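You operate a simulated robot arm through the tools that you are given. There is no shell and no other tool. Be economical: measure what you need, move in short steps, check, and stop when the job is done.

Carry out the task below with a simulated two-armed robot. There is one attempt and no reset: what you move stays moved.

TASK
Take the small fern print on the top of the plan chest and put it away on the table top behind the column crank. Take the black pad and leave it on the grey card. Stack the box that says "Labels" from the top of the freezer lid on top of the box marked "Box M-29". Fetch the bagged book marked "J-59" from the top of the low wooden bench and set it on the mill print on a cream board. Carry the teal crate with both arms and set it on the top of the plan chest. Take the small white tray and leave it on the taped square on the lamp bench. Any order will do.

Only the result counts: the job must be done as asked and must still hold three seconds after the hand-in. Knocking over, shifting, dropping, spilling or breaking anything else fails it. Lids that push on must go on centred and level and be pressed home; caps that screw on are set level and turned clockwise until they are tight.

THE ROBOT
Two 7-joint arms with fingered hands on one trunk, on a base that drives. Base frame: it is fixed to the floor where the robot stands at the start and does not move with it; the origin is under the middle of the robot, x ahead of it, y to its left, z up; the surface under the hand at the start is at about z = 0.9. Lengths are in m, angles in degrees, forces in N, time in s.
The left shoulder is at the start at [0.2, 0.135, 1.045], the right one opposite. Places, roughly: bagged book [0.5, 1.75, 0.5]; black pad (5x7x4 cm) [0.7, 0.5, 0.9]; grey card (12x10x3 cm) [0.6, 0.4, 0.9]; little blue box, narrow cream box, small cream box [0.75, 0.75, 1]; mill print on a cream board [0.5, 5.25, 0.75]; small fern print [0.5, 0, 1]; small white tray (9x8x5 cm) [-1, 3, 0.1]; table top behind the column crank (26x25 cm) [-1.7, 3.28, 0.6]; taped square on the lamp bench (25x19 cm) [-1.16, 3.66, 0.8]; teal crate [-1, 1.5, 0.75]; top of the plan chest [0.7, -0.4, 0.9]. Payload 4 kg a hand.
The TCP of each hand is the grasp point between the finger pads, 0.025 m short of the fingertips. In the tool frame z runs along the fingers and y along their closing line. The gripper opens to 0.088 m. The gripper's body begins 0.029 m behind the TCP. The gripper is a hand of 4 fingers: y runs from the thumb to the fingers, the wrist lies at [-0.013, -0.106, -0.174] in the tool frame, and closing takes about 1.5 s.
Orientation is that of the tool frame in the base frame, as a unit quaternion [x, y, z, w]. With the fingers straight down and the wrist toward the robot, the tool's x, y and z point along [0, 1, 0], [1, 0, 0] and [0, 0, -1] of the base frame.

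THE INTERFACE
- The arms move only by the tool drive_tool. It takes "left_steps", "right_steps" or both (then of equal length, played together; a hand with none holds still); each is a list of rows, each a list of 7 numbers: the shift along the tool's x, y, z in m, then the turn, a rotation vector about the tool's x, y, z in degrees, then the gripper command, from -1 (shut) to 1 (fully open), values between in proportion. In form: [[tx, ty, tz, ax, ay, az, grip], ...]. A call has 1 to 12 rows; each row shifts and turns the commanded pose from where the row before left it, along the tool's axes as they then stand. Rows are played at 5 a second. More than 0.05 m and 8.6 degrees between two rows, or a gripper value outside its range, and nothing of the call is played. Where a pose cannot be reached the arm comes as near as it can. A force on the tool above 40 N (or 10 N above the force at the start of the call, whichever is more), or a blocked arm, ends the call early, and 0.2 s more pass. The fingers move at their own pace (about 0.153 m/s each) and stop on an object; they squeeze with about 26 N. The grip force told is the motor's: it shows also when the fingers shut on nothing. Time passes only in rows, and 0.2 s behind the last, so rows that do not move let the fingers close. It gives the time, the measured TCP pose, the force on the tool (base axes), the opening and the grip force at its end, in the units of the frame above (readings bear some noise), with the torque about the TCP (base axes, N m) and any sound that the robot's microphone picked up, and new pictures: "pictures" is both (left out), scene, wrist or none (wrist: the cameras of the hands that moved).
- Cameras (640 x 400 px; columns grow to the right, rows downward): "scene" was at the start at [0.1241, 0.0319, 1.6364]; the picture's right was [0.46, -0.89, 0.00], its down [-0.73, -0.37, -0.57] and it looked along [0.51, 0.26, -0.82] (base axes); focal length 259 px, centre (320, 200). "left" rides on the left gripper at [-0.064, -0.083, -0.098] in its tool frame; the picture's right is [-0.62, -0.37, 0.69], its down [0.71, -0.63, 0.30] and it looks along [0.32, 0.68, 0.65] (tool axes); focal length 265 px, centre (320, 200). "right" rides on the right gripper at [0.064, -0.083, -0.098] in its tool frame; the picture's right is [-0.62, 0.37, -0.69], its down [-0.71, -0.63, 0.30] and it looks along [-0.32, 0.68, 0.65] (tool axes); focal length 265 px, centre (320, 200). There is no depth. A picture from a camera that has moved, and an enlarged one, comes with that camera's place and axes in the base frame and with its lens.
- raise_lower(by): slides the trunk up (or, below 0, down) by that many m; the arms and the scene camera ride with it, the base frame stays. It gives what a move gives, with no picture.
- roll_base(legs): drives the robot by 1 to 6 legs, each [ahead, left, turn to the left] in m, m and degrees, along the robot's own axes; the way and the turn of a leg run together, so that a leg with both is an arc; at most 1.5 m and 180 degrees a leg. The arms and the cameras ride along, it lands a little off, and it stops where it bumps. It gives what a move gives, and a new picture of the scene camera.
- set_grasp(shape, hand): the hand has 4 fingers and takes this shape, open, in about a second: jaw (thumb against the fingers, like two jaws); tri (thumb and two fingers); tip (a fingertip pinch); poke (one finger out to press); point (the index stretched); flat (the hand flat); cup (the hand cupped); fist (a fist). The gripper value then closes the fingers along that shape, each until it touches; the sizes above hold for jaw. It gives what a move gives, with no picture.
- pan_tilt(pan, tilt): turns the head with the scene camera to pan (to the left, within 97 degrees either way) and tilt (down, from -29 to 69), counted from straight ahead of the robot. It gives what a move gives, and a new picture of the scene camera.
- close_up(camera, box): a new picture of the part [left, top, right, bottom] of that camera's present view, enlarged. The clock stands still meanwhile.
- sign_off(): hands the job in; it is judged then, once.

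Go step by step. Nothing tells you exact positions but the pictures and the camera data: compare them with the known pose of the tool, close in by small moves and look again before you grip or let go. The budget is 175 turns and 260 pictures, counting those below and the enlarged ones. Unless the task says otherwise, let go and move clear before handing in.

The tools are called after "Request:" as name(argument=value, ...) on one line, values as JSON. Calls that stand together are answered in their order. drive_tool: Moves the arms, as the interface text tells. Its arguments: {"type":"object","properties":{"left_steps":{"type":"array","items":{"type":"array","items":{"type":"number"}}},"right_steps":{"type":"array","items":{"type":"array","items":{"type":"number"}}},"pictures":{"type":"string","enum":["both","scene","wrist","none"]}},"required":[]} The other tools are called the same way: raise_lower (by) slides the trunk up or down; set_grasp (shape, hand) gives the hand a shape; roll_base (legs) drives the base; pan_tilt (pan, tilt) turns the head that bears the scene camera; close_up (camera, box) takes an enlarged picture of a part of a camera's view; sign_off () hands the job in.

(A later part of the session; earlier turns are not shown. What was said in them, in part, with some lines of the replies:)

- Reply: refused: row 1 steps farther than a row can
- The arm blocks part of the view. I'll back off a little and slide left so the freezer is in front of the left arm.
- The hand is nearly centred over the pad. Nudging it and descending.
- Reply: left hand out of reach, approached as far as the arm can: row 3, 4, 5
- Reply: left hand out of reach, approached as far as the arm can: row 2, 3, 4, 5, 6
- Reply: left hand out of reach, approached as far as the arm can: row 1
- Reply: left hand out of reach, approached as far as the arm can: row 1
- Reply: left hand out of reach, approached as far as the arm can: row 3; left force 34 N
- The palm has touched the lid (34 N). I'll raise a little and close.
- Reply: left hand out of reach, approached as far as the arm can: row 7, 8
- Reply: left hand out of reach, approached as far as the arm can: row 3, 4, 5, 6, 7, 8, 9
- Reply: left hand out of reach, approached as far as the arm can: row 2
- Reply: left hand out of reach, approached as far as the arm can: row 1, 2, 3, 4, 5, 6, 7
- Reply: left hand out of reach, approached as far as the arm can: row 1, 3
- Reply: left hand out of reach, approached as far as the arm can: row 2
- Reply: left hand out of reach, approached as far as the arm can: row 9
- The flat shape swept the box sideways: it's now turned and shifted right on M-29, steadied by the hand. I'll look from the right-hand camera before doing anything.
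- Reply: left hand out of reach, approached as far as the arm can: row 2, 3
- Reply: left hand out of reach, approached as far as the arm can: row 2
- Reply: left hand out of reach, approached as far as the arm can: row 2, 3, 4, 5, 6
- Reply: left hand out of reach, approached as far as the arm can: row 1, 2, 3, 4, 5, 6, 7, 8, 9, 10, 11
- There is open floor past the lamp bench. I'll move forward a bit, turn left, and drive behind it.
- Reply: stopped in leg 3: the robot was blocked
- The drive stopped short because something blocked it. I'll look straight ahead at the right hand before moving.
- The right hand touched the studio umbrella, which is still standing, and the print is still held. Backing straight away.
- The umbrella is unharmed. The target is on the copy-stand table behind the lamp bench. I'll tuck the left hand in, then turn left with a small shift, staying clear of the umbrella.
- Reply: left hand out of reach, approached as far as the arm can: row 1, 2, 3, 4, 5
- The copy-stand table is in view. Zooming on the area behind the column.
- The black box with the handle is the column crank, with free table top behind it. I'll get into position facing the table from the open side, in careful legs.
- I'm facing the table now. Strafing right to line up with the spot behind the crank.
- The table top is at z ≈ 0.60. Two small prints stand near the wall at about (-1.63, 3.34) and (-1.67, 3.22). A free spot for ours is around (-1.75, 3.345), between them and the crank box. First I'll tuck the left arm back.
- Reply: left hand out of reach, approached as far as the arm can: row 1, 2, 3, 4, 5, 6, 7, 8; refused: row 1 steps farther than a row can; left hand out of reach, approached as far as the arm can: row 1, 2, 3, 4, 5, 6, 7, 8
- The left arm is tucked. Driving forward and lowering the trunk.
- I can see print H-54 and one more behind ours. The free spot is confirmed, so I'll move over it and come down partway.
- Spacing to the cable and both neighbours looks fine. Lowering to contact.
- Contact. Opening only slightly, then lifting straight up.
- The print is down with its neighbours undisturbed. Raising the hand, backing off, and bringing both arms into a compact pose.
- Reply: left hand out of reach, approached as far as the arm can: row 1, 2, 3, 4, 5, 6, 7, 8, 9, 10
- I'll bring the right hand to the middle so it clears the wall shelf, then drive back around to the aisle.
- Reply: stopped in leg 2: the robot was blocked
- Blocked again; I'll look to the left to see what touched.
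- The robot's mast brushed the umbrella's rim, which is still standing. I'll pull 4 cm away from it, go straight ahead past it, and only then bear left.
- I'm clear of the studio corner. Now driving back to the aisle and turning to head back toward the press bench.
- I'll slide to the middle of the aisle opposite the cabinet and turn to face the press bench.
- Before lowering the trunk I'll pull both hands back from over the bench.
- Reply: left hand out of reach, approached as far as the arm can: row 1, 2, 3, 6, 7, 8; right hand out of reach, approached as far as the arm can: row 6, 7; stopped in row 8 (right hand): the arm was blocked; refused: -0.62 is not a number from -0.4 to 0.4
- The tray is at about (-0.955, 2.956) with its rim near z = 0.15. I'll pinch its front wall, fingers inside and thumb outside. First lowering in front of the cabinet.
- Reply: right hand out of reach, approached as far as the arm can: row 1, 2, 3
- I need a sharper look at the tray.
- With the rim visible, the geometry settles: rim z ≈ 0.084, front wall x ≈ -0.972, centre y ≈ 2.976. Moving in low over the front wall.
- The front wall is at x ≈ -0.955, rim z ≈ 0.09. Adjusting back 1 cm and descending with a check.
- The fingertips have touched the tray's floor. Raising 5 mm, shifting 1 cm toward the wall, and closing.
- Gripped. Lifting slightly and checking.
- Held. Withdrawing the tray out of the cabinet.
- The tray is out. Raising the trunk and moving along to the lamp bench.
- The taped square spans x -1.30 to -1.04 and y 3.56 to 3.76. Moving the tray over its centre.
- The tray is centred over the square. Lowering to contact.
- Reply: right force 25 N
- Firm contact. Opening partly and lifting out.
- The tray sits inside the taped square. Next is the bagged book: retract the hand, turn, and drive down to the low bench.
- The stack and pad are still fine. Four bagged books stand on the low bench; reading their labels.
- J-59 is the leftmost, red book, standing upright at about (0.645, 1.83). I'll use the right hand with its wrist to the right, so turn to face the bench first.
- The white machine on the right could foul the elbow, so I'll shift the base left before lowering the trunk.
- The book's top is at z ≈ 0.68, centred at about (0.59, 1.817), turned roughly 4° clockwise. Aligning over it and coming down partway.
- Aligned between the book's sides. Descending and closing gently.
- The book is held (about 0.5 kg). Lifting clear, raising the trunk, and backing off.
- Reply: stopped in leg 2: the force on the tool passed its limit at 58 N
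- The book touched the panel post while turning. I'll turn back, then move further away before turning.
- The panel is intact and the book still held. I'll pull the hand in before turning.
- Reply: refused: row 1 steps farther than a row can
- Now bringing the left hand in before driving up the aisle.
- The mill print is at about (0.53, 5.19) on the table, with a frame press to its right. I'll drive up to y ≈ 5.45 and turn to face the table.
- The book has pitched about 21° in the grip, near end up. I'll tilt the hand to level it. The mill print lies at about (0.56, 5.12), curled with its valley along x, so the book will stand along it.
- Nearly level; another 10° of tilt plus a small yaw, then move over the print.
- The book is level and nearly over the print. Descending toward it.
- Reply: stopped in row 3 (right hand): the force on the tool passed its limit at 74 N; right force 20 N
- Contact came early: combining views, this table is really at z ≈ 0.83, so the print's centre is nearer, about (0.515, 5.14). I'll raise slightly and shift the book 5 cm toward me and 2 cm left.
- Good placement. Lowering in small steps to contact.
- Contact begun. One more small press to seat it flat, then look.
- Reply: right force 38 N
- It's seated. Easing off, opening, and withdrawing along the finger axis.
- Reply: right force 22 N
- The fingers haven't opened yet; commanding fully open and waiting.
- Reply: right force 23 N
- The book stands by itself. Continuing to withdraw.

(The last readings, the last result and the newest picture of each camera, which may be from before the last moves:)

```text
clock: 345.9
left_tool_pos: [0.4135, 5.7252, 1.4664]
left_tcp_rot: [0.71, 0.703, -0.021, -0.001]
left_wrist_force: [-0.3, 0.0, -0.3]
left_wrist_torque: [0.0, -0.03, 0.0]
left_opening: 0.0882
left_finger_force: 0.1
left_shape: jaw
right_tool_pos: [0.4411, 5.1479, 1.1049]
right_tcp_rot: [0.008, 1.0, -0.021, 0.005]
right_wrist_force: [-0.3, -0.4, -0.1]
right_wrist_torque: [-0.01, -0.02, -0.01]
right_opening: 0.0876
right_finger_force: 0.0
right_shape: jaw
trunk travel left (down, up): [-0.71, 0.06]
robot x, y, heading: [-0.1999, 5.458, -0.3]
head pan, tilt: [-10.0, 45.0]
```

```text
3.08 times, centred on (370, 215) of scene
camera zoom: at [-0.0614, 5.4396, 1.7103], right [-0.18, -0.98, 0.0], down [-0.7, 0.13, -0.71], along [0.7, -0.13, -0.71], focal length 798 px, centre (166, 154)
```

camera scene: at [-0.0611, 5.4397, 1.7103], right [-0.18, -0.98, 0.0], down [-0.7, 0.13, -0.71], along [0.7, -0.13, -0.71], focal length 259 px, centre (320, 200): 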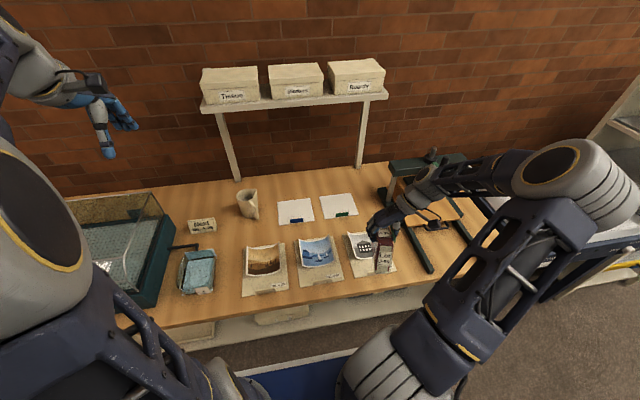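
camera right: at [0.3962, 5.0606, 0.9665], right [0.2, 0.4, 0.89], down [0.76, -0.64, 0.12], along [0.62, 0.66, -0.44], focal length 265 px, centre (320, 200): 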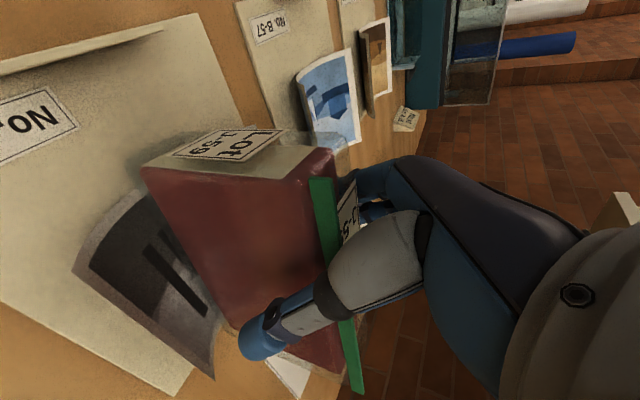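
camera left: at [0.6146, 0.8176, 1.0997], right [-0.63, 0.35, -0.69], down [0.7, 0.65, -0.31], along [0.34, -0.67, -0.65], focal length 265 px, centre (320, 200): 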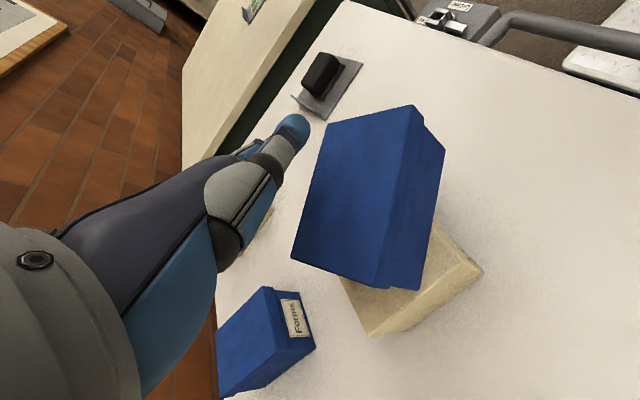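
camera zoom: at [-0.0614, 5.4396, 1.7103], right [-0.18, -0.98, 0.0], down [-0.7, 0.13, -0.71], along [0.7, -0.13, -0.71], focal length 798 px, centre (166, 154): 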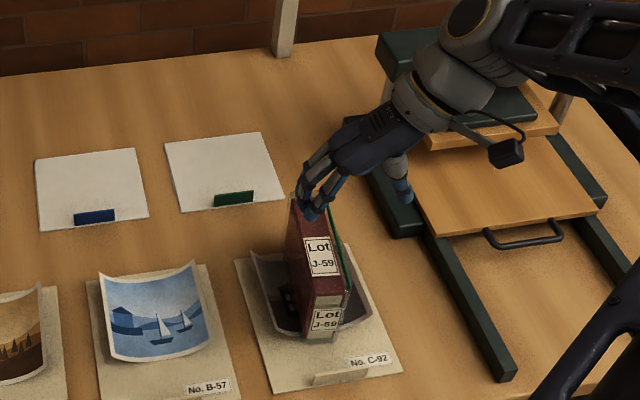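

The book stands on the mill print. Last is the teal crate. I'll back off, turn to face down the aisle, and set the left hand's wrist outward like the right's.

Request:
roll_base(legs=[[-0.2, 0, 0], [0, 0, -90], [0.5, 0.1, 0]])

Request:
drive_tool(left_steps=[[0, 0.03, 0.035, 0, 0, 0, 1], [0, 0.03, 0.035, 0, 0, 0, 1], [0, 0.03, 0.035, 0, 0, 0, 1], [0, 0.03, 0.035, 0, 0, 0, 1], [0, 0.03, 0.035, 0, 0, 0, 1], [0, 0.03, 0.035, 0, 0, 0, 1], [0, 0.03, 0.035, 0, 0, 0, 1], [0, 0.03, 0.035, 0, 0, 0, 1]], pictures="none")

Request:
drive_tool(left_steps=[[0, 0, 0, 0, 0, 8.2, 1], [0, 0, 0, 0, 0, 8.2, 1], [0, 0, 0, 0, 0, 8.2, 1], [0, 0, 0, 0, 0, 8.2, 1], [0, 0, 0, 0, 0, 8.2, 1], [0, 0, 0, 0, 0, 8.2, 1], [0, 0, 0, 0, 0, 8.2, 1], [0, 0, 0, 0, 0, 8.2, 1], [0, 0, 0, 0, 0, 8.2, 1], [0, 0, 0, 0, 0, 8.2, 1], [0, 0, 0, 0, 0, 8, 1]], pictures="none")

```text
clock: 353.8
left_tool_pos: [0.0045, 4.3451, 1.4659]
left_tcp_rot: [1.0, 0.011, -0.014, -0.014]
left_wrist_force: [0.1, 0.8, -0.5]
left_wrist_torque: [0.03, 0.0, 0.0]
left_opening: 0.0881
left_finger_force: 0.0
left_shape: jaw
right_tool_pos: [-0.5718, 4.2992, 1.1047]
right_tcp_rot: [0.701, 0.713, -0.019, -0.01]
right_wrist_force: [0.0, 0.1, 0.5]
right_wrist_torque: [-0.01, 0.03, 0.02]
right_opening: 0.0881
right_finger_force: 0.0
right_shape: jaw
trunk travel left (down, up): [-0.71, 0.06]
robot x, y, heading: [-0.2909, 4.9521, -88.5]
head pan, tilt: [-10.0, 45.0]
camera scene: at [-0.2963, 4.8099, 1.7103], right [-0.99, 0.15, 0.0], down [0.1, 0.7, -0.71], along [-0.1, -0.7, -0.71], focal length 259 px, centre (320, 200)
```

scene: 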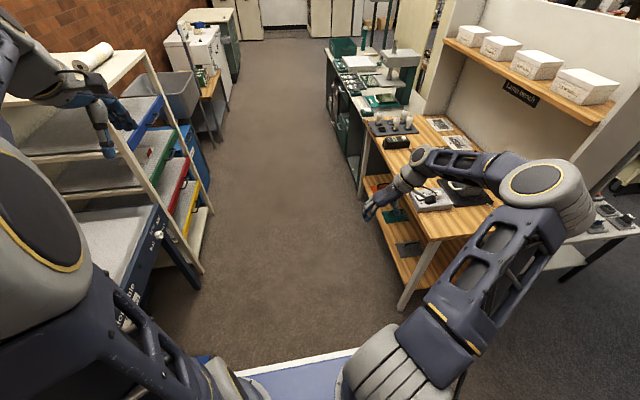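

```text
clock: 355.6
left_tool_pos: [0.0014, 4.11, 1.1851]
left_tcp_rot: [1.0, 0.011, -0.014, -0.015]
left_wrist_force: [-0.1, -0.2, -0.3]
left_wrist_torque: [-0.01, 0.01, 0.01]
left_opening: 0.0881
left_finger_force: 0.2
left_shape: jaw
right_tool_pos: [-0.571, 4.3001, 1.1057]
right_tcp_rot: [0.702, 0.712, -0.019, -0.01]
right_wrist_force: [-1.0, 0.1, 0.0]
right_wrist_torque: [0.0, 0.04, -0.01]
right_opening: 0.0878
right_finger_force: 0.1
right_shape: jaw
trunk travel left (down, up): [-0.71, 0.06]
robot x, y, heading: [-0.286, 4.9515, -88.5]
head pan, tilt: [-10.0, 45.0]
```

```text
clock: 358.0
left_tool_pos: [-0.0117, 4.1424, 1.191]
left_tcp_rot: [0.714, -0.7, -0.019, -0.001]
left_wrist_force: [0.1, 0.0, -0.5]
left_wrist_torque: [0.02, -0.01, 0.0]
left_opening: 0.0879
left_finger_force: 0.0
left_shape: jaw
left hand out of reach, approached as far as the arm can: row 10, 11
right_tool_pos: [-0.5708, 4.2986, 1.1045]
right_tcp_rot: [0.702, 0.712, -0.019, -0.011]
right_wrist_force: [-0.1, -1.1, 0.3]
right_wrist_torque: [0.05, -0.03, 0.02]
right_opening: 0.0878
right_finger_force: 0.1
right_shape: jaw
trunk travel left (down, up): [-0.71, 0.06]
robot x, y, heading: [-0.2836, 4.9532, -88.5]
head pan, tilt: [-10.0, 45.0]
```

Both wrists are now outward. Driving down the aisle to the crate.

Request:
roll_base(legs=[[0, 0, -1.5], [1.5, 0, 0], [1.5, 0, 0], [0.45, 0, 0]])

```text
clock: 375.6
left_tool_pos: [-0.1762, 0.5747, 1.1906]
left_tcp_rot: [-0.688, 0.726, 0.02, 0.001]
left_wrist_force: [0.1, -0.9, 0.1]
left_wrist_torque: [0.02, 0.0, -0.02]
left_opening: 0.0881
left_finger_force: 0.0
left_shape: jaw
right_tool_pos: [-0.723, 0.7732, 1.1057]
right_tcp_rot: [0.727, 0.686, -0.018, -0.01]
right_wrist_force: [-0.2, -0.3, -0.2]
right_wrist_torque: [-0.02, -0.01, -0.01]
right_opening: 0.0882
right_finger_force: 0.1
right_shape: jaw
trunk travel left (down, up): [-0.71, 0.06]
robot x, y, heading: [-0.3892, 1.4029, -92.8]
head pan, tilt: [-10.0, 45.0]
camera scene: at [-0.41, 1.2618, 1.7103], right [-0.97, 0.22, 0.0], down [0.16, 0.69, -0.71], along [-0.16, -0.69, -0.71], focal length 259 px, centre (320, 200)
```

scene: 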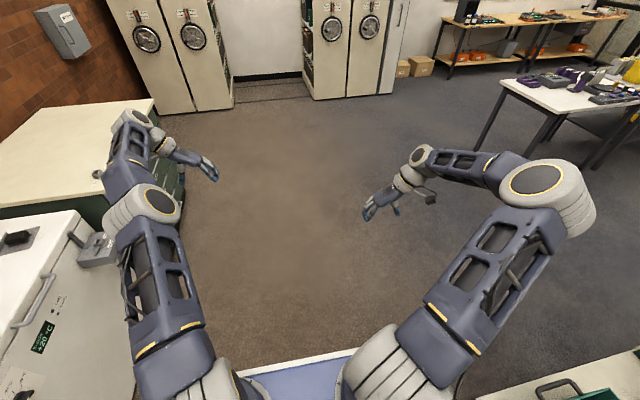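

Request:
roll_base(legs=[[-0.07, 0.2, 0], [0, 0, -87]])

Request:
pan_tilt(pan=0, tilt=48)

```text
clock: 380.9
left_tool_pos: [-0.993, 1.1904, 1.1913]
left_tcp_rot: [-0.007, 1.0, 0.014, 0.014]
left_wrist_force: [-0.4, -1.4, 0.3]
left_wrist_torque: [-0.01, -0.03, 0.05]
left_opening: 0.088
left_finger_force: 0.1
left_shape: jaw
right_tool_pos: [-0.8328, 1.7508, 1.1058]
right_tcp_rot: [1.0, 0.004, -0.007, -0.02]
right_wrist_force: [-0.4, 0.0, -0.6]
right_wrist_torque: [0.0, -0.03, -0.02]
right_opening: 0.0879
right_finger_force: 0.0
right_shape: jaw
trunk travel left (down, up): [-0.71, 0.06]
robot x, y, heading: [-0.1812, 1.4601, -178.8]
head pan, tilt: [-10.0, 45.0]
camera scene: at [-0.3229, 1.4713, 1.7103], right [0.15, 0.99, 0.0], down [0.7, -0.11, -0.71], along [-0.7, 0.11, -0.71], focal length 259 px, centre (320, 200)
```

scene: 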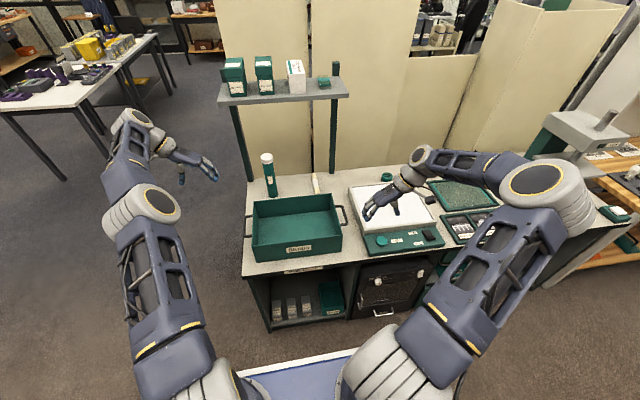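

```text
clock: 381.7
left_tool_pos: [-0.9936, 1.1903, 1.1918]
left_tcp_rot: [-0.007, 1.0, 0.013, 0.015]
left_wrist_force: [0.3, 0.3, -0.5]
left_wrist_torque: [-0.02, 0.0, -0.01]
left_opening: 0.088
left_finger_force: 0.1
left_shape: jaw
right_tool_pos: [-0.8328, 1.7503, 1.1053]
right_tcp_rot: [1.0, 0.003, -0.006, -0.021]
right_wrist_force: [-0.6, -0.4, 0.3]
right_wrist_torque: [0.01, 0.0, -0.04]
right_opening: 0.0878
right_finger_force: 0.1
right_shape: jaw
trunk travel left (down, up): [-0.71, 0.06]
robot x, y, heading: [-0.1859, 1.4596, -178.9]
head pan, tilt: [0.0, 48.0]
camera scene: at [-0.3214, 1.4572, 1.7061], right [-0.02, 1.0, 0.0], down [0.74, 0.01, -0.67], along [-0.67, -0.01, -0.74], focal length 259 px, centre (320, 200)
```

scene: 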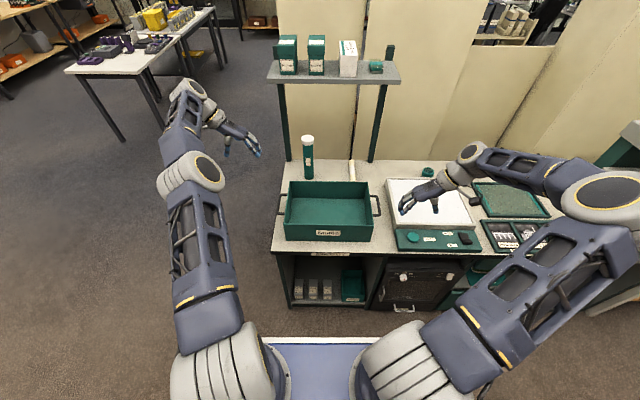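

The crate has bail handles on both ends. Zooming in for geometry.

Request:
close_up(camera="scene", box=[260, 160, 400, 260])

Request:
close_up(camera="right", box=[0, 0, 640, 400])

```text
4.00 times, centred on (330, 210) of scene
camera zoom: at [-0.3214, 1.4572, 1.7061], right [-0.02, 1.0, 0.0], down [0.74, 0.01, -0.67], along [-0.67, -0.01, -0.74], focal length 1037 px, centre (280, 160)
```

zoom: 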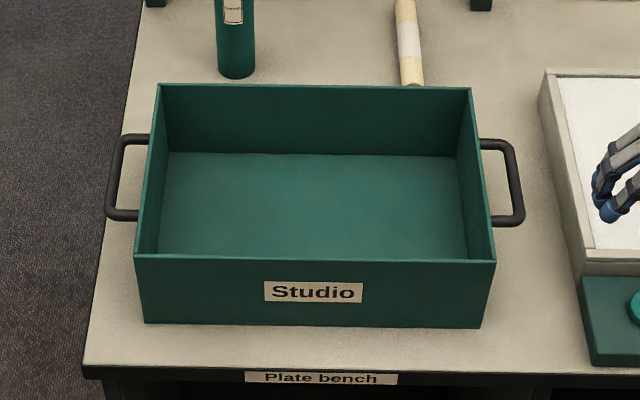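

```text
1.00 times, centred on (320, 200) of right (not enlarged: the box is as wide or as high as the picture)
camera zoom: at [-0.7685, 1.8297, 1.206], right [-0.61, -0.4, 0.68], down [-0.72, 0.64, -0.27], along [-0.33, -0.66, -0.68], focal length 265 px, centre (320, 200)
```

zoom: 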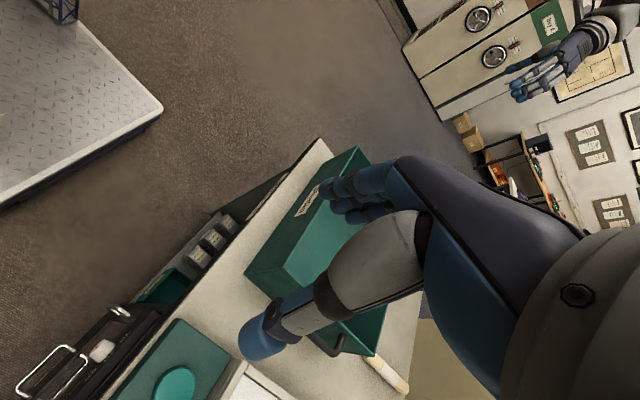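

The crate measures x -1.176 to -0.932 and y 1.306 to 1.66, with rim z ≈ 0.89 and handle bars about 4 cm outside each end. I'll clamp each end with fingers inside the wall and thumb outside the bar. Moving both hands over.

Request:
raise_lower(by=-0.08)

Request:
drive_tool(right_steps=[[-0.0442, 0.0144, 0, 0, 0, 0, 1], [-0.0442, 0.0144, 0, 0, 0, 0, 1], [-0.0442, 0.0144, 0, 0, 0, 0, 1], [-0.0442, 0.0144, 0, 0, 0, 0, 1], [-0.0442, 0.0144, 0.005, 0, 0, 0, 1]], left_steps=[[0.012, 0.0194, 0.02, 0, 0, 0, 1], [0.012, 0.0194, 0.02, 0, 0, 0, 1], [0.012, 0.0194, 0.02, 0, 0, 0, 1], [0.012, 0.0194, 0.02, 0, 0, 0, 1], [0.012, 0.0194, 0.01, 0, 0, 0, 1]], pictures="scene")

Request:
close_up(camera="scene", box=[240, 130, 420, 260])

```text
clock: 382.8
left_tool_pos: [-0.9945, 1.1904, 1.1114]
left_tcp_rot: [-0.007, 1.0, 0.014, 0.015]
left_wrist_force: [0.0, 0.6, -0.3]
left_wrist_torque: [-0.03, 0.0, -0.01]
left_opening: 0.0883
left_finger_force: 0.1
left_shape: jaw
right_tool_pos: [-0.8332, 1.7513, 1.0253]
right_tcp_rot: [1.0, 0.003, -0.006, -0.021]
right_wrist_force: [0.2, -0.6, -0.3]
right_wrist_torque: [0.01, 0.04, 0.0]
right_opening: 0.0878
right_finger_force: 0.1
right_shape: jaw
trunk travel left (down, up): [-0.63, 0.14]
robot x, y, heading: [-0.1776, 1.4618, -179.0]
head pan, tilt: [0.0, 48.0]
```

```text
clock: 384.0
left_tool_pos: [-1.0323, 1.2897, 1.0217]
left_tcp_rot: [-0.007, 1.0, 0.014, 0.015]
left_wrist_force: [-0.3, -1.1, -0.6]
left_wrist_torque: [0.05, -0.02, 0.01]
left_opening: 0.0879
left_finger_force: 0.1
left_shape: jaw
left hand out of reach, approached as far as the arm can: row 2, 3, 5
right_tool_pos: [-1.0318, 1.6715, 1.016]
right_tcp_rot: [1.0, 0.006, -0.004, -0.021]
right_wrist_force: [-0.4, -0.9, -0.2]
right_wrist_torque: [0.05, 0.02, 0.03]
right_opening: 0.088
right_finger_force: 0.1
right_shape: jaw
right hand out of reach, approached as far as the arm can: row 5
trunk travel left (down, up): [-0.63, 0.14]
robot x, y, heading: [-0.1817, 1.4599, -178.8]
head pan, tilt: [0.0, 48.0]
camera scene: at [-0.3216, 1.4565, 1.6262], right [-0.02, 1.0, 0.0], down [0.74, 0.01, -0.67], along [-0.67, -0.01, -0.74], focal length 259 px, centre (320, 200)
```

scene: 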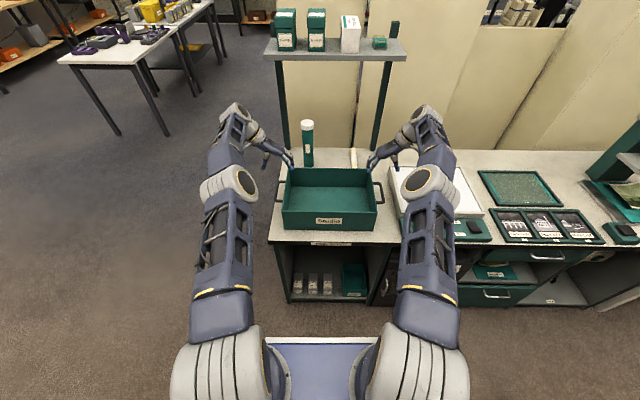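

```text
3.08 times, centred on (330, 195) of scene
camera zoom: at [-0.3216, 1.4565, 1.6262], right [-0.02, 1.0, 0.0], down [0.74, 0.01, -0.67], along [-0.67, -0.01, -0.74], focal length 798 px, centre (289, 215)
```

zoom: 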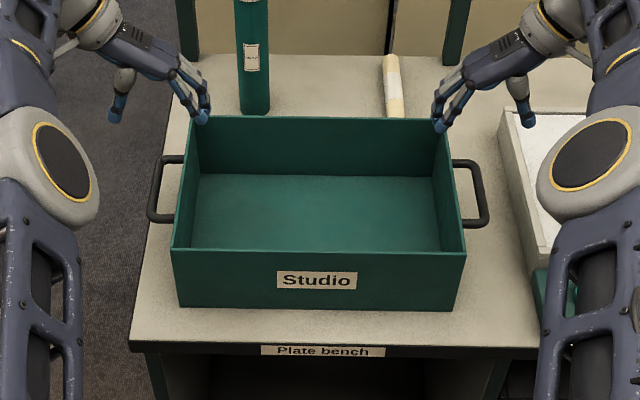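

Centring: base 2 cm forward and small lateral corrections, then descend partway.

Request:
roll_base(legs=[[0.02, 0, 0]])

Request:
drive_tool(right_steps=[[0, -0.011, 0.03, 0, 0, 0, 1], [0, 0, 0.035, 0, 0, 0, 1], [0, 0, 0.02, 0, 0, 0, 1]], left_steps=[[0, -0.004, 0.035, 0, 0, 0, 1], [0, 0, 0.035, 0, 0, 0, 1], [0, 0, 0.02, 0, 0, 0, 1]], pictures="none")

Request:
close_up(camera="scene", box=[250, 130, 410, 250])

```text
clock: 384.8
left_tool_pos: [-1.0539, 1.2904, 1.0207]
left_tcp_rot: [-0.007, 1.0, 0.014, 0.016]
left_wrist_force: [-0.2, 0.4, 0.3]
left_wrist_torque: [0.02, -0.04, -0.01]
left_opening: 0.0881
left_finger_force: 0.1
left_shape: jaw
right_tool_pos: [-1.0528, 1.6726, 1.0192]
right_tcp_rot: [1.0, 0.004, -0.007, -0.021]
right_wrist_force: [0.6, 0.3, -0.1]
right_wrist_torque: [-0.02, -0.01, -0.02]
right_opening: 0.0881
right_finger_force: 0.0
right_shape: jaw
trunk travel left (down, up): [-0.63, 0.14]
robot x, y, heading: [-0.2043, 1.4599, -178.9]
head pan, tilt: [0.0, 48.0]
camera scene: at [-0.3421, 1.4567, 1.6261], right [-0.02, 1.0, 0.0], down [0.74, 0.01, -0.67], along [-0.67, -0.01, -0.74], focal length 259 px, centre (320, 200)
```

scene: 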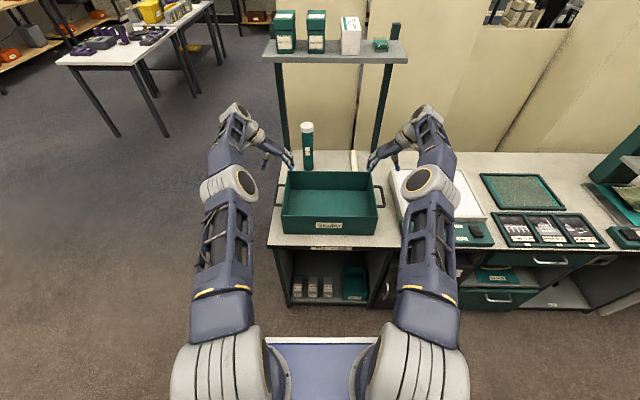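

```text
clock: 385.6
left_tool_pos: [-1.0475, 1.2887, 0.9323]
left_tcp_rot: [-0.007, 1.0, 0.013, 0.014]
left_wrist_force: [0.4, 0.4, -0.7]
left_wrist_torque: [-0.01, 0.01, -0.03]
left_opening: 0.0881
left_finger_force: 0.1
left_shape: jaw
left hand out of reach, approached as far as the arm can: row 2
right_tool_pos: [-1.0474, 1.6864, 0.9355]
right_tcp_rot: [1.0, 0.003, -0.006, -0.02]
right_wrist_force: [-0.4, 0.4, -0.5]
right_wrist_torque: [0.0, -0.02, 0.02]
right_opening: 0.0879
right_finger_force: 0.1
right_shape: jaw
right hand out of reach, approached as far as the arm can: row 2
trunk travel left (down, up): [-0.63, 0.14]
robot x, y, heading: [-0.2075, 1.4626, -179.0]
head pan, tilt: [0.0, 48.0]
```

```text
3.33 times, centred on (330, 190) of scene
camera zoom: at [-0.3419, 1.4567, 1.6261], right [-0.02, 1.0, 0.0], down [0.74, 0.01, -0.67], along [-0.67, -0.01, -0.74], focal length 864 px, centre (287, 233)
```

zoom: 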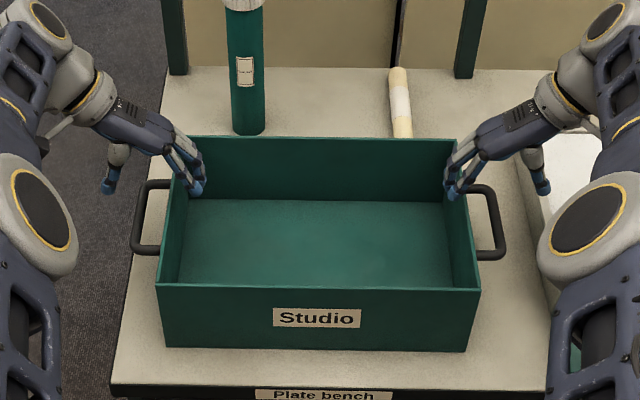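

Alignment is good; a 5 mm correction on the right, then down.

Request:
drive_tool(right_steps=[[0, 0.005, 0.01, 0, 0, 0, 1], [0, 0, 0.025, 0, 0, 0, 1], [0, 0, 0.026, 0, 0, 0, 1], [0, 0, 0, 0, 0, 0, 1]], left_steps=[[0, 0, 0.01, 0, 0, 0, 1], [0, 0, 0.025, 0, 0, 0, 1], [0, 0, 0.023, 0, 0, 0, 1], [0, 0, 0, 0, 0, 0, 1]], pictures="none")

Request:
close_up(camera="scene", box=[250, 140, 410, 260])

```text
clock: 386.6
left_tool_pos: [-1.0385, 1.2894, 0.8733]
left_tcp_rot: [-0.006, 1.0, 0.014, 0.015]
left_wrist_force: [-0.1, 0.1, -0.4]
left_wrist_torque: [0.01, 0.02, -0.02]
left_opening: 0.0881
left_finger_force: 0.0
left_shape: jaw
left hand out of reach, approached as far as the arm can: row 3
right_tool_pos: [-1.0405, 1.6812, 0.8731]
right_tcp_rot: [1.0, 0.003, -0.005, -0.021]
right_wrist_force: [0.7, -0.3, 0.9]
right_wrist_torque: [0.01, 0.03, -0.03]
right_opening: 0.0878
right_finger_force: 0.1
right_shape: jaw
right hand out of reach, approached as far as the arm can: row 2
trunk travel left (down, up): [-0.63, 0.14]
robot x, y, heading: [-0.2045, 1.4599, -178.8]
head pan, tilt: [0.0, 48.0]
```

```text
3.33 times, centred on (330, 200) of scene
camera zoom: at [-0.342, 1.4567, 1.6261], right [-0.02, 1.0, 0.0], down [0.74, 0.01, -0.67], along [-0.67, -0.01, -0.74], focal length 864 px, centre (287, 200)
```

zoom: 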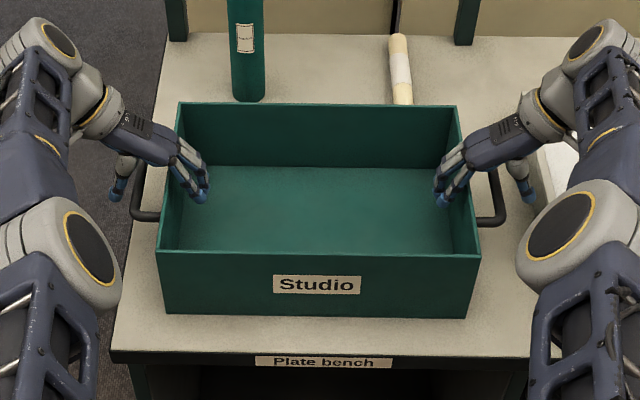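

Fingers are inside and thumbs outside at both ends. Closing both hands together.

Request:
drive_tool(right_steps=[[0, 0, 0, 0, 0, 0, 0.3], [0, 0, 0, 0, 0, 0, 0], [0, 0, 0, 0, 0, 0, -1], [0, 0, 0, 0, 0, 0, -1], [0, 0, 0, 0, 0, 0, -1], [0, 0, 0, 0, 0, 0, -1], [0, 0, 0, 0, 0, 0, -1], [0, 0, 0, 0, 0, 0, -1]], left_steps=[[0, 0, 0, 0, 0, 0, 0.3], [0, 0, 0, 0, 0, 0, 0], [0, 0, 0, 0, 0, 0, -1], [0, 0, 0, 0, 0, 0, -1], [0, 0, 0, 0, 0, 0, -1], [0, 0, 0, 0, 0, 0, -1], [0, 0, 0, 0, 0, 0, -1], [0, 0, 0, 0, 0, 0, -1]], pictures="none")

Request:
close_up(camera="scene", box=[250, 140, 410, 260])

```text
clock: 388.4
left_tool_pos: [-1.0389, 1.2895, 0.8722]
left_tcp_rot: [-0.006, 1.0, 0.014, 0.014]
left_wrist_force: [-0.5, 0.7, 0.8]
left_wrist_torque: [0.27, 0.02, -0.07]
left_opening: 0.0401
left_finger_force: 26.1
left_shape: jaw
right_tool_pos: [-1.0415, 1.6805, 0.8719]
right_tcp_rot: [1.0, 0.004, -0.006, -0.021]
right_wrist_force: [0.4, -0.6, 0.2]
right_wrist_torque: [-0.19, -0.03, 0.12]
right_opening: 0.0408
right_finger_force: 26.1
right_shape: jaw
trunk travel left (down, up): [-0.63, 0.14]
robot x, y, heading: [-0.2046, 1.4614, -178.9]
head pan, tilt: [0.0, 48.0]
```

```text
3.33 times, centred on (330, 200) of scene
camera zoom: at [-0.3423, 1.4567, 1.626], right [-0.02, 1.0, 0.0], down [0.74, 0.01, -0.67], along [-0.67, -0.01, -0.74], focal length 864 px, centre (287, 200)
```

zoom: 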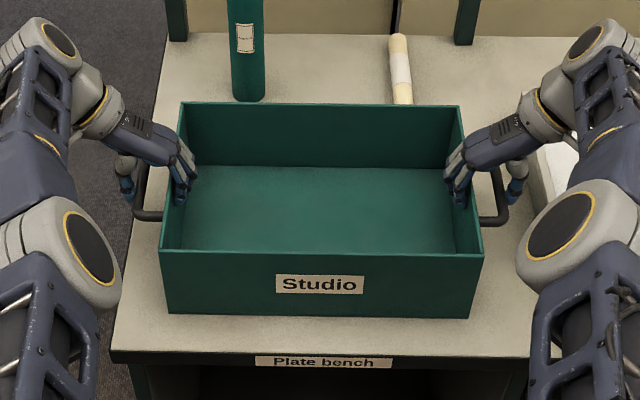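

Both are clamped. Lifting 5 cm with the trunk so both hands rise equally.

Request:
raise_lower(by=0.05)

Request:
close_up(camera="scene", box=[250, 140, 410, 260])

```text
clock: 389.4
left_tool_pos: [-1.0389, 1.2892, 0.9224]
left_tcp_rot: [-0.007, 1.0, 0.014, 0.015]
left_wrist_force: [0.8, 0.1, -3.6]
left_wrist_torque: [0.19, -0.03, -0.1]
left_opening: 0.0401
left_finger_force: 26.0
left_shape: jaw
right_tool_pos: [-1.0401, 1.6812, 0.9219]
right_tcp_rot: [1.0, 0.004, -0.006, -0.02]
right_wrist_force: [0.1, 0.0, -3.3]
right_wrist_torque: [-0.11, -0.07, 0.08]
right_opening: 0.0406
right_finger_force: 25.7
right_shape: jaw
trunk travel left (down, up): [-0.68, 0.09]
robot x, y, heading: [-0.2031, 1.4604, -179.0]
head pan, tilt: [0.0, 48.0]
```

```text
3.33 times, centred on (330, 200) of scene
camera zoom: at [-0.3423, 1.4567, 1.676], right [-0.02, 1.0, 0.0], down [0.74, 0.01, -0.67], along [-0.67, -0.01, -0.74], focal length 864 px, centre (287, 200)
```

zoom: 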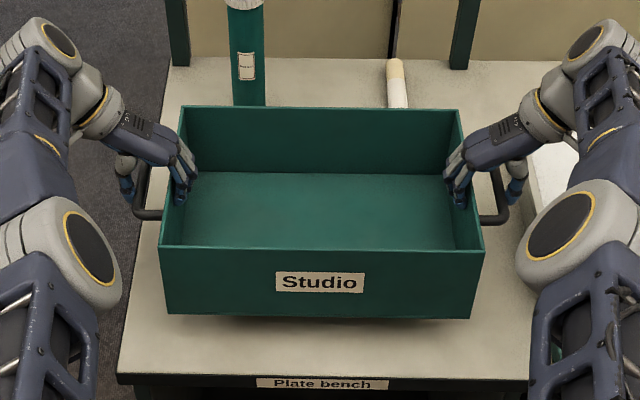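

The crate is off the bench, level and light. Raising further with the trunk, then a little with both arms together.

Request:
raise_lower(by=0.09)

Request:
drive_tool(right_steps=[[0, 0, -0.02, 0, 0, 0, -1], [0, 0, -0.02, 0, 0, 0, -1], [0, 0, -0.02, 0, 0, 0, -1], [0, 0, -0.02, 0, 0, 0, -1]], left_steps=[[0, 0, -0.02, 0, 0, 0, -1], [0, 0, -0.02, 0, 0, 0, -1], [0, 0, -0.02, 0, 0, 0, -1], [0, 0, -0.02, 0, 0, 0, -1]], pictures="none")

```text
clock: 390.6
left_tool_pos: [-1.0393, 1.2886, 1.0137]
left_tcp_rot: [-0.007, 1.0, 0.014, 0.015]
left_wrist_force: [0.1, 0.5, -3.0]
left_wrist_torque: [0.21, -0.04, -0.1]
left_opening: 0.0398
left_finger_force: 26.3
left_shape: jaw
right_tool_pos: [-1.0418, 1.6809, 1.0127]
right_tcp_rot: [1.0, 0.004, -0.007, -0.022]
right_wrist_force: [-0.5, -0.7, -4.4]
right_wrist_torque: [-0.14, -0.05, 0.11]
right_opening: 0.0409
right_finger_force: 26.1
right_shape: jaw
trunk travel left (down, up): [-0.77, 0.0]
robot x, y, heading: [-0.2073, 1.4616, -178.8]
head pan, tilt: [0.0, 48.0]
```

```text
clock: 391.6
left_tool_pos: [-1.0462, 1.2848, 1.0906]
left_tcp_rot: [-0.006, 1.0, 0.013, 0.015]
left_wrist_force: [0.1, 7.1, -3.1]
left_wrist_torque: [0.39, -0.04, -0.09]
left_opening: 0.04
left_finger_force: 26.1
left_shape: jaw
left hand out of reach, approached as far as the arm can: row 2, 4
right_tool_pos: [-1.0477, 1.6797, 1.0921]
right_tcp_rot: [1.0, 0.004, -0.005, -0.02]
right_wrist_force: [-0.6, -7.7, -2.8]
right_wrist_torque: [-0.3, -0.09, 0.09]
right_opening: 0.0408
right_finger_force: 26.0
right_shape: jaw
right hand out of reach, approached as far as the arm can: row 2, 4
trunk travel left (down, up): [-0.77, 0.0]
robot x, y, heading: [-0.2003, 1.4618, -178.9]
head pan, tilt: [0.0, 48.0]
```

Crate bottom is near z = 0.99. Relieving the slight pull between the hands, then backing off and turning.

Request:
drive_tool(right_steps=[[0, 0.0015, 0, 0, 0, 0, -1]], left_steps=[[0, 0.002, 0, 0, 0, 0, -1]], pictures="none")

Request:
roll_base(legs=[[-0.08, 0, 0], [0, 0, 89]])

```text
clock: 392.0
left_tool_pos: [-1.0483, 1.2865, 1.0901]
left_tcp_rot: [-0.009, 1.0, 0.013, 0.014]
left_wrist_force: [-0.5, 2.7, -2.5]
left_wrist_torque: [0.31, -0.08, -0.13]
left_opening: 0.0402
left_finger_force: 25.7
left_shape: jaw
right_tool_pos: [-1.0489, 1.6797, 1.092]
right_tcp_rot: [1.0, 0.004, -0.005, -0.022]
right_wrist_force: [0.0, -3.0, -3.8]
right_wrist_torque: [-0.18, -0.1, 0.08]
right_opening: 0.0407
right_finger_force: 25.8
right_shape: jaw
trunk travel left (down, up): [-0.77, 0.0]
robot x, y, heading: [-0.205, 1.4579, -179.1]
head pan, tilt: [0.0, 48.0]
```

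```text
clock: 396.9
left_tool_pos: [0.0434, 0.6156, 1.0909]
left_tcp_rot: [0.709, -0.705, -0.021, -0.002]
left_wrist_force: [2.8, 0.2, -3.7]
left_wrist_torque: [0.04, 0.22, -0.1]
left_opening: 0.0397
left_finger_force: 26.1
left_shape: jaw
right_tool_pos: [-0.3495, 0.6173, 1.0925]
right_tcp_rot: [0.708, 0.706, -0.019, -0.012]
right_wrist_force: [-3.6, 0.4, -3.3]
right_wrist_torque: [0.01, -0.12, 0.07]
right_opening: 0.0404
right_finger_force: 26.5
right_shape: jaw
trunk travel left (down, up): [-0.77, 0.0]
robot x, y, heading: [-0.122, 1.4637, -89.7]
head pan, tilt: [0.0, 48.0]
camera scene: at [-0.1207, 1.3216, 1.766], right [-1.0, -0.01, 0.0], down [-0.01, 0.74, -0.67], along [0.01, -0.67, -0.74], focal length 259 px, centre (320, 200)
```

scene: 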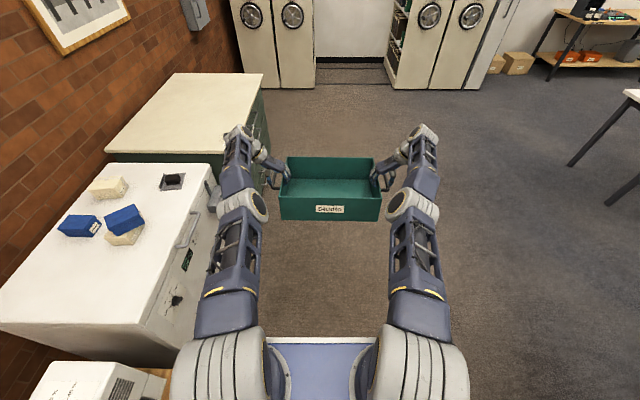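

The crate rides level. Shifting away from the freezer and driving to the plan chest.

Request:
roll_base(legs=[[0, -0.12, 0], [1.4, 0, 0], [0.43, 0, 0]])

```text
clock: 406.8
left_tool_pos: [0.0008, -1.1906, 1.0902]
left_tcp_rot: [0.721, -0.693, -0.02, 0.0]
left_wrist_force: [1.3, -0.2, -2.6]
left_wrist_torque: [0.06, 0.24, -0.12]
left_opening: 0.0397
left_finger_force: 25.7
left_shape: jaw
right_tool_pos: [-0.3908, -1.2009, 1.0913]
right_tcp_rot: [0.694, 0.719, -0.019, -0.01]
right_wrist_force: [-2.6, -0.6, -3.9]
right_wrist_torque: [0.01, -0.18, 0.09]
right_opening: 0.0403
right_finger_force: 25.6
right_shape: jaw
trunk travel left (down, up): [-0.77, 0.0]
robot x, y, heading: [-0.1932, -0.3514, -87.6]
head pan, tilt: [0.0, 48.0]
camera scene: at [-0.1877, -0.49, 1.766], right [-1.0, -0.04, 0.0], down [-0.03, 0.74, -0.67], along [0.03, -0.67, -0.74], focal length 259 px, centre (320, 200)
```

scene: 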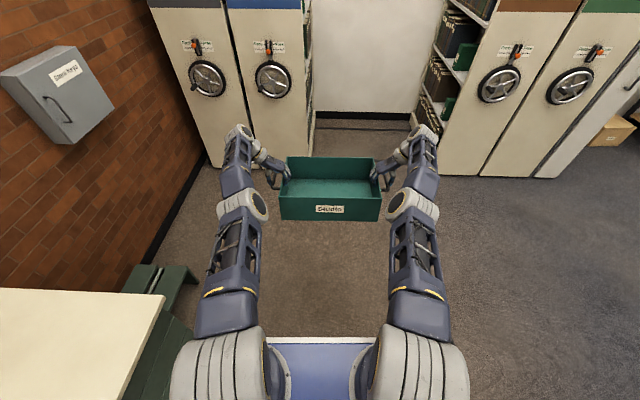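

Turning left to face the chest.

Request:
roll_base(legs=[[0, 0, 87.5], [0.03, -0.03, 0]])

```text
clock: 411.5
left_tool_pos: [0.6799, -0.2082, 1.0906]
left_tcp_rot: [1.0, 0.006, -0.015, 0.014]
left_wrist_force: [-0.7, 2.0, -3.1]
left_wrist_torque: [-0.23, 0.04, -0.11]
left_opening: 0.0398
left_finger_force: 26.6
left_shape: jaw
right_tool_pos: [0.6818, -0.6002, 1.0924]
right_tcp_rot: [-0.003, 1.0, -0.022, 0.005]
right_wrist_force: [0.1, -1.8, -3.5]
right_wrist_torque: [0.22, 0.02, 0.08]
right_opening: 0.04
right_finger_force: 26.0
right_shape: jaw
trunk travel left (down, up): [-0.77, 0.0]
robot x, y, heading: [-0.1627, -0.3815, 1.0]
head pan, tilt: [0.0, 48.0]
camera scene: at [-0.0243, -0.3777, 1.7661], right [0.02, -1.0, 0.0], down [-0.74, -0.01, -0.67], along [0.67, 0.01, -0.74], focal length 259 px, centre (320, 200)
```

scene: 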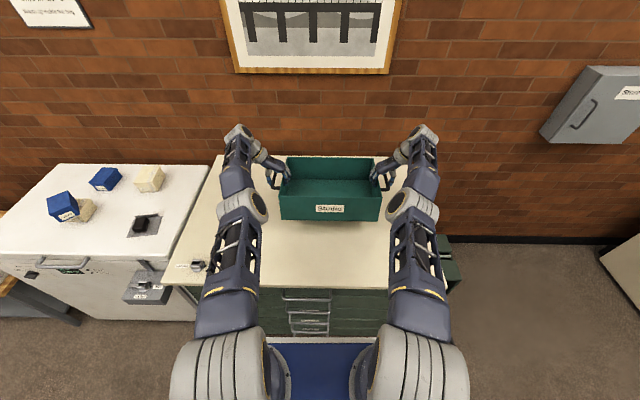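

The crate is over the chest's middle at about (0.68, -0.40). Lowering with the trunk.

Request:
raise_lower(by=-0.07)

Request:
raise_lower(by=-0.008)

Request:
raise_lower(by=-0.006)

Request:
close_up(camera="scene", box=[250, 140, 410, 260])

```text
clock: 412.6
left_tool_pos: [0.6821, -0.2078, 1.0213]
left_tcp_rot: [1.0, 0.006, -0.015, 0.015]
left_wrist_force: [-1.0, 0.8, -2.6]
left_wrist_torque: [-0.28, 0.01, -0.1]
left_opening: 0.0399
left_finger_force: 26.0
left_shape: jaw
right_tool_pos: [0.6807, -0.6005, 1.0216]
right_tcp_rot: [-0.003, 1.0, -0.021, 0.005]
right_wrist_force: [-0.1, -1.1, -3.0]
right_wrist_torque: [0.3, 0.01, 0.11]
right_opening: 0.0399
right_finger_force: 26.1
right_shape: jaw
trunk travel left (down, up): [-0.7, 0.07]
robot x, y, heading: [-0.162, -0.3819, 0.5]
head pan, tilt: [0.0, 48.0]
```

```text
clock: 413.1
left_tool_pos: [0.6813, -0.207, 1.0131]
left_tcp_rot: [1.0, 0.006, -0.014, 0.014]
left_wrist_force: [0.3, 0.3, -1.8]
left_wrist_torque: [-0.35, -0.07, -0.16]
left_opening: 0.04
left_finger_force: 26.1
left_shape: jaw
right_tool_pos: [0.6812, -0.601, 1.0142]
right_tcp_rot: [-0.003, 1.0, -0.021, 0.006]
right_wrist_force: [-0.3, 0.1, -4.1]
right_wrist_torque: [0.32, -0.06, 0.14]
right_opening: 0.04
right_finger_force: 26.3
right_shape: jaw
trunk travel left (down, up): [-0.692, 0.078]
robot x, y, heading: [-0.1634, -0.3801, 0.9]
head pan, tilt: [0.0, 48.0]
```

```text
clock: 413.7
left_tool_pos: [0.6811, -0.2076, 1.0091]
left_tcp_rot: [1.0, 0.006, -0.014, 0.015]
left_wrist_force: [-2.5, -1.1, 15.8]
left_wrist_torque: [-0.43, -0.1, -0.09]
left_opening: 0.0404
left_finger_force: 25.9
left_shape: jaw
right_tool_pos: [0.6821, -0.5996, 1.0113]
right_tcp_rot: [-0.003, 1.0, -0.021, 0.007]
right_wrist_force: [0.0, -0.3, 10.9]
right_wrist_torque: [0.34, -0.07, 0.12]
right_opening: 0.0401
right_finger_force: 25.4
right_shape: jaw
trunk travel left (down, up): [-0.686, 0.084]
robot x, y, heading: [-0.1647, -0.3783, 1.0]
head pan, tilt: [0.0, 48.0]
```

```text
3.33 times, centred on (330, 200) of scene
camera zoom: at [-0.0254, -0.3778, 1.6827], right [0.02, -1.0, 0.0], down [-0.74, -0.01, -0.67], along [0.67, 0.01, -0.74], focal length 864 px, centre (287, 200)
```

zoom: 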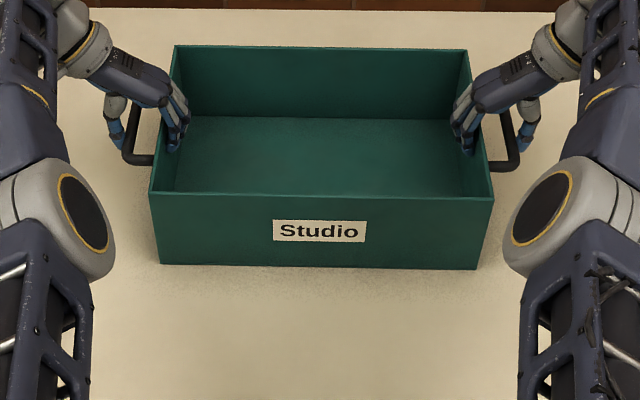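

The crate rests on the chest. Opening both hands and waiting, then a small rise to check it stays.

Request:
drive_tool(right_steps=[[0, 0, 0, 0, 0, 0, 0.3], [0, 0, 0, 0, 0, 0, 1], [0, 0, 0, 0, 0, 0, 1], [0, 0, 0, 0, 0, 0, 1], [0, 0, 0, 0, 0, 0, 1], [0, 0, -0.01, 0, 0, 0, 1], [0, 0, -0.015, 0, 0, 0, 1], [0, 0, 0, 0, 0, 0, 1]], left_steps=[[0, 0, 0, 0, 0, 0, 0.3], [0, 0, 0, 0, 0, 0, 1], [0, 0, 0, 0, 0, 0, 1], [0, 0, 0, 0, 0, 0, 1], [0, 0, 0, 0, 0, 0, 1], [0, 0, -0.01, 0, 0, 0, 1], [0, 0, -0.015, 0, 0, 0, 1], [0, 0, 0, 0, 0, 0, 1]], pictures="none")

Request:
close_up(camera="scene", box=[250, 140, 410, 260])

```text
clock: 415.5
left_tool_pos: [0.683, -0.2065, 1.0324]
left_tcp_rot: [1.0, 0.004, -0.016, 0.014]
left_wrist_force: [-0.3, 0.0, -0.9]
left_wrist_torque: [-0.02, 0.02, -0.02]
left_opening: 0.0878
left_finger_force: 0.2
left_shape: jaw
right_tool_pos: [0.6825, -0.5993, 1.0338]
right_tcp_rot: [-0.004, 1.0, -0.021, 0.005]
right_wrist_force: [-0.1, 0.1, -0.2]
right_wrist_torque: [-0.03, 0.03, 0.02]
right_opening: 0.0872
right_finger_force: 0.1
right_shape: jaw
trunk travel left (down, up): [-0.686, 0.084]
robot x, y, heading: [-0.1664, -0.3774, 1.2]
head pan, tilt: [0.0, 48.0]
```

```text
3.33 times, centred on (330, 200) of scene
camera zoom: at [-0.0244, -0.3778, 1.6821], right [0.02, -1.0, 0.0], down [-0.74, -0.01, -0.67], along [0.67, 0.01, -0.74], focal length 864 px, centre (287, 200)
```

zoom: 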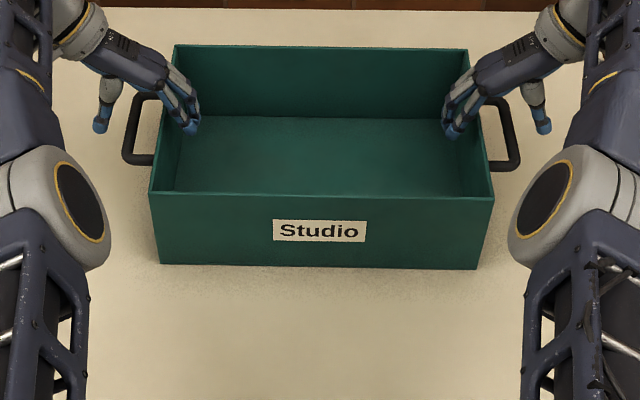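

Released cleanly; the crate hasn't moved. Raising both hands well clear and backing away.

Request:
drive_tool(right_steps=[[0, 0, -0.03, 0, 0, 0, 1], [0, 0, -0.035, 0, 0, 0, 1], [0, 0, -0.035, 0, 0, 0, 1]], left_steps=[[0, 0, -0.03, 0, 0, 0, 1], [0, 0, -0.035, 0, 0, 0, 1], [0, 0, -0.035, 0, 0, 0, 1]], pictures="none")

Request:
roll_base(legs=[[-0.4, 0, 0]])

Request:
pan_tilt(pan=25, tilt=35)

Request:
close_up(camera="scene", box=[200, 120, 420, 260])

```text
clock: 416.3
left_tool_pos: [0.682, -0.2044, 1.1309]
left_tcp_rot: [1.0, 0.006, -0.016, 0.014]
left_wrist_force: [0.7, -0.3, -1.0]
left_wrist_torque: [0.0, -0.01, -0.05]
left_opening: 0.0877
left_finger_force: 0.1
left_shape: jaw
right_tool_pos: [0.6806, -0.5986, 1.133]
right_tcp_rot: [-0.003, 1.0, -0.021, 0.006]
right_wrist_force: [-0.2, 1.1, -0.2]
right_wrist_torque: [-0.03, 0.07, -0.03]
right_opening: 0.0876
right_finger_force: 0.1
right_shape: jaw
trunk travel left (down, up): [-0.686, 0.084]
robot x, y, heading: [-0.166, -0.3773, 1.1]
head pan, tilt: [0.0, 48.0]
```

```text
clock: 418.7
left_tool_pos: [0.2952, -0.2193, 1.1298]
left_tcp_rot: [1.0, 0.0, -0.015, 0.013]
left_wrist_force: [0.3, -0.6, -0.4]
left_wrist_torque: [0.02, -0.04, 0.01]
left_opening: 0.0875
left_finger_force: 0.1
left_shape: jaw
right_tool_pos: [0.2885, -0.613, 1.1335]
right_tcp_rot: [0.003, 1.0, -0.021, 0.005]
right_wrist_force: [0.8, -0.5, -0.3]
right_wrist_torque: [0.01, -0.02, 0.0]
right_opening: 0.0876
right_finger_force: 0.1
right_shape: jaw
trunk travel left (down, up): [-0.686, 0.084]
robot x, y, heading: [-0.5551, -0.3829, 0.5]
head pan, tilt: [0.0, 48.0]
camera scene: at [-0.4135, -0.3837, 1.6821], right [0.01, -1.0, 0.0], down [-0.74, 0.0, -0.67], along [0.67, 0.0, -0.74], focal length 259 px, centre (320, 200)
```

scene: 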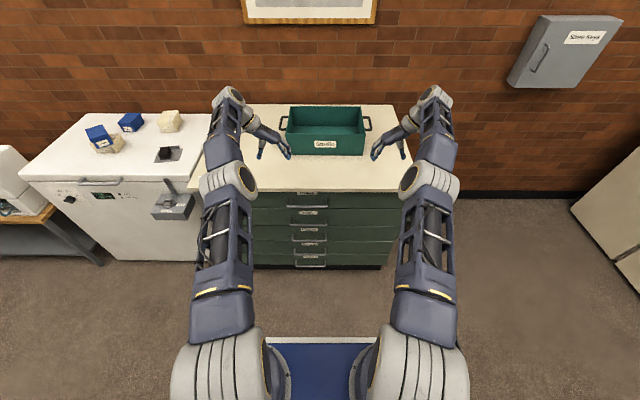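

```text
clock: 419.6
left_tool_pos: [0.296, -0.2195, 1.1308]
left_tcp_rot: [1.0, 0.0, -0.015, 0.013]
left_wrist_force: [0.2, 0.1, -0.4]
left_wrist_torque: [0.01, 0.01, 0.01]
left_opening: 0.0874
left_finger_force: 0.1
left_shape: jaw
right_tool_pos: [0.2893, -0.6126, 1.1343]
right_tcp_rot: [0.003, 1.0, -0.02, 0.005]
right_wrist_force: [0.4, -0.1, -1.0]
right_wrist_torque: [0.0, 0.01, -0.01]
right_opening: 0.0876
right_finger_force: 0.2
right_shape: jaw
trunk travel left (down, up): [-0.686, 0.084]
robot x, y, heading: [-0.5549, -0.3843, 0.3]
head pan, tilt: [25.0, 35.0]
camera scene: at [-0.4127, -0.3465, 1.701], right [0.43, -0.9, 0.0], down [-0.52, -0.24, -0.82], along [0.74, 0.35, -0.57], focal length 259 px, centre (320, 200)
```

scene: 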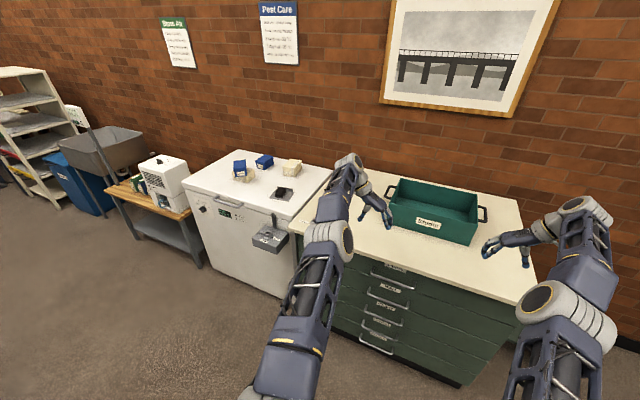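

```text
2.86 times, centred on (310, 190) of scene
camera zoom: at [-0.4127, -0.3465, 1.701], right [0.43, -0.9, 0.0], down [-0.52, -0.24, -0.82], along [0.74, 0.35, -0.57], focal length 741 px, centre (349, 229)
```

zoom: 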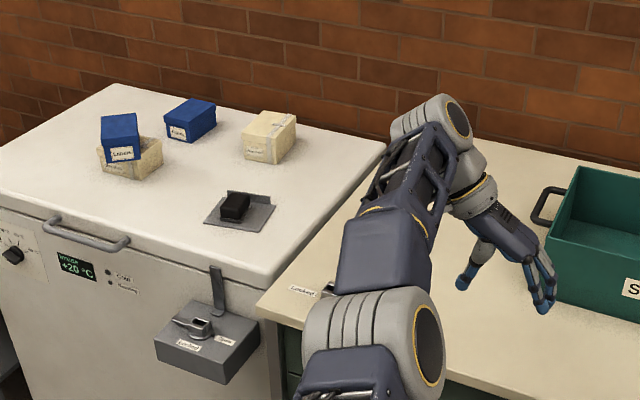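

The pad and crate look right; a closer look at the Labels stack before handing in.

Request:
close_up(camera="scene", box=[225, 145, 275, 190])

```text
8.89 times, centred on (250, 168) of scene
camera zoom: at [-0.4127, -0.3465, 1.701], right [0.43, -0.9, 0.0], down [-0.52, -0.24, -0.82], along [0.74, 0.35, -0.57], focal length 2305 px, centre (942, 489)
```

zoom: 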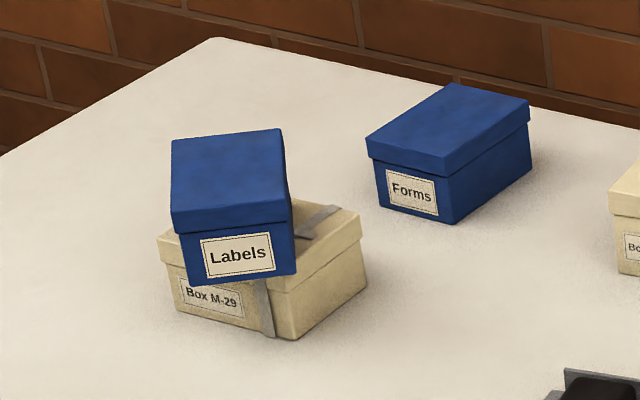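

Everything is placed, released and steady, and the Labels box rests flat on M-29. Handing in.

Request:
sign_off()

```text
The job is handed in.
```

I handed the job in with all six items placed and both hands clear, but I had some bumps on the way:

- **Fern print:** on the table top behind the column crank, in front of the small prints already there.
- **Black pad:** on the grey card.
- **Labels box:** flat on Box M-29, but turned about 35–40° and about 2 cm off centre. It jammed in my hand at release, and freeing it knocked it sideways.
- **Book J-59:** standing upright on the mill print. I first pressed it down too far back at up to 74 N, then moved it. The print and board looked unchanged.
- **Teal crate:** on the plan chest, carried with both arms.
- **White tray:** inside the taped square on the lamp bench.

While driving I brushed the studio umbrella twice, and the book hit the humidity panel's post at 58 N. Both were still standing when I looked straight after; I didn't recheck them, the book or the tray at the end.
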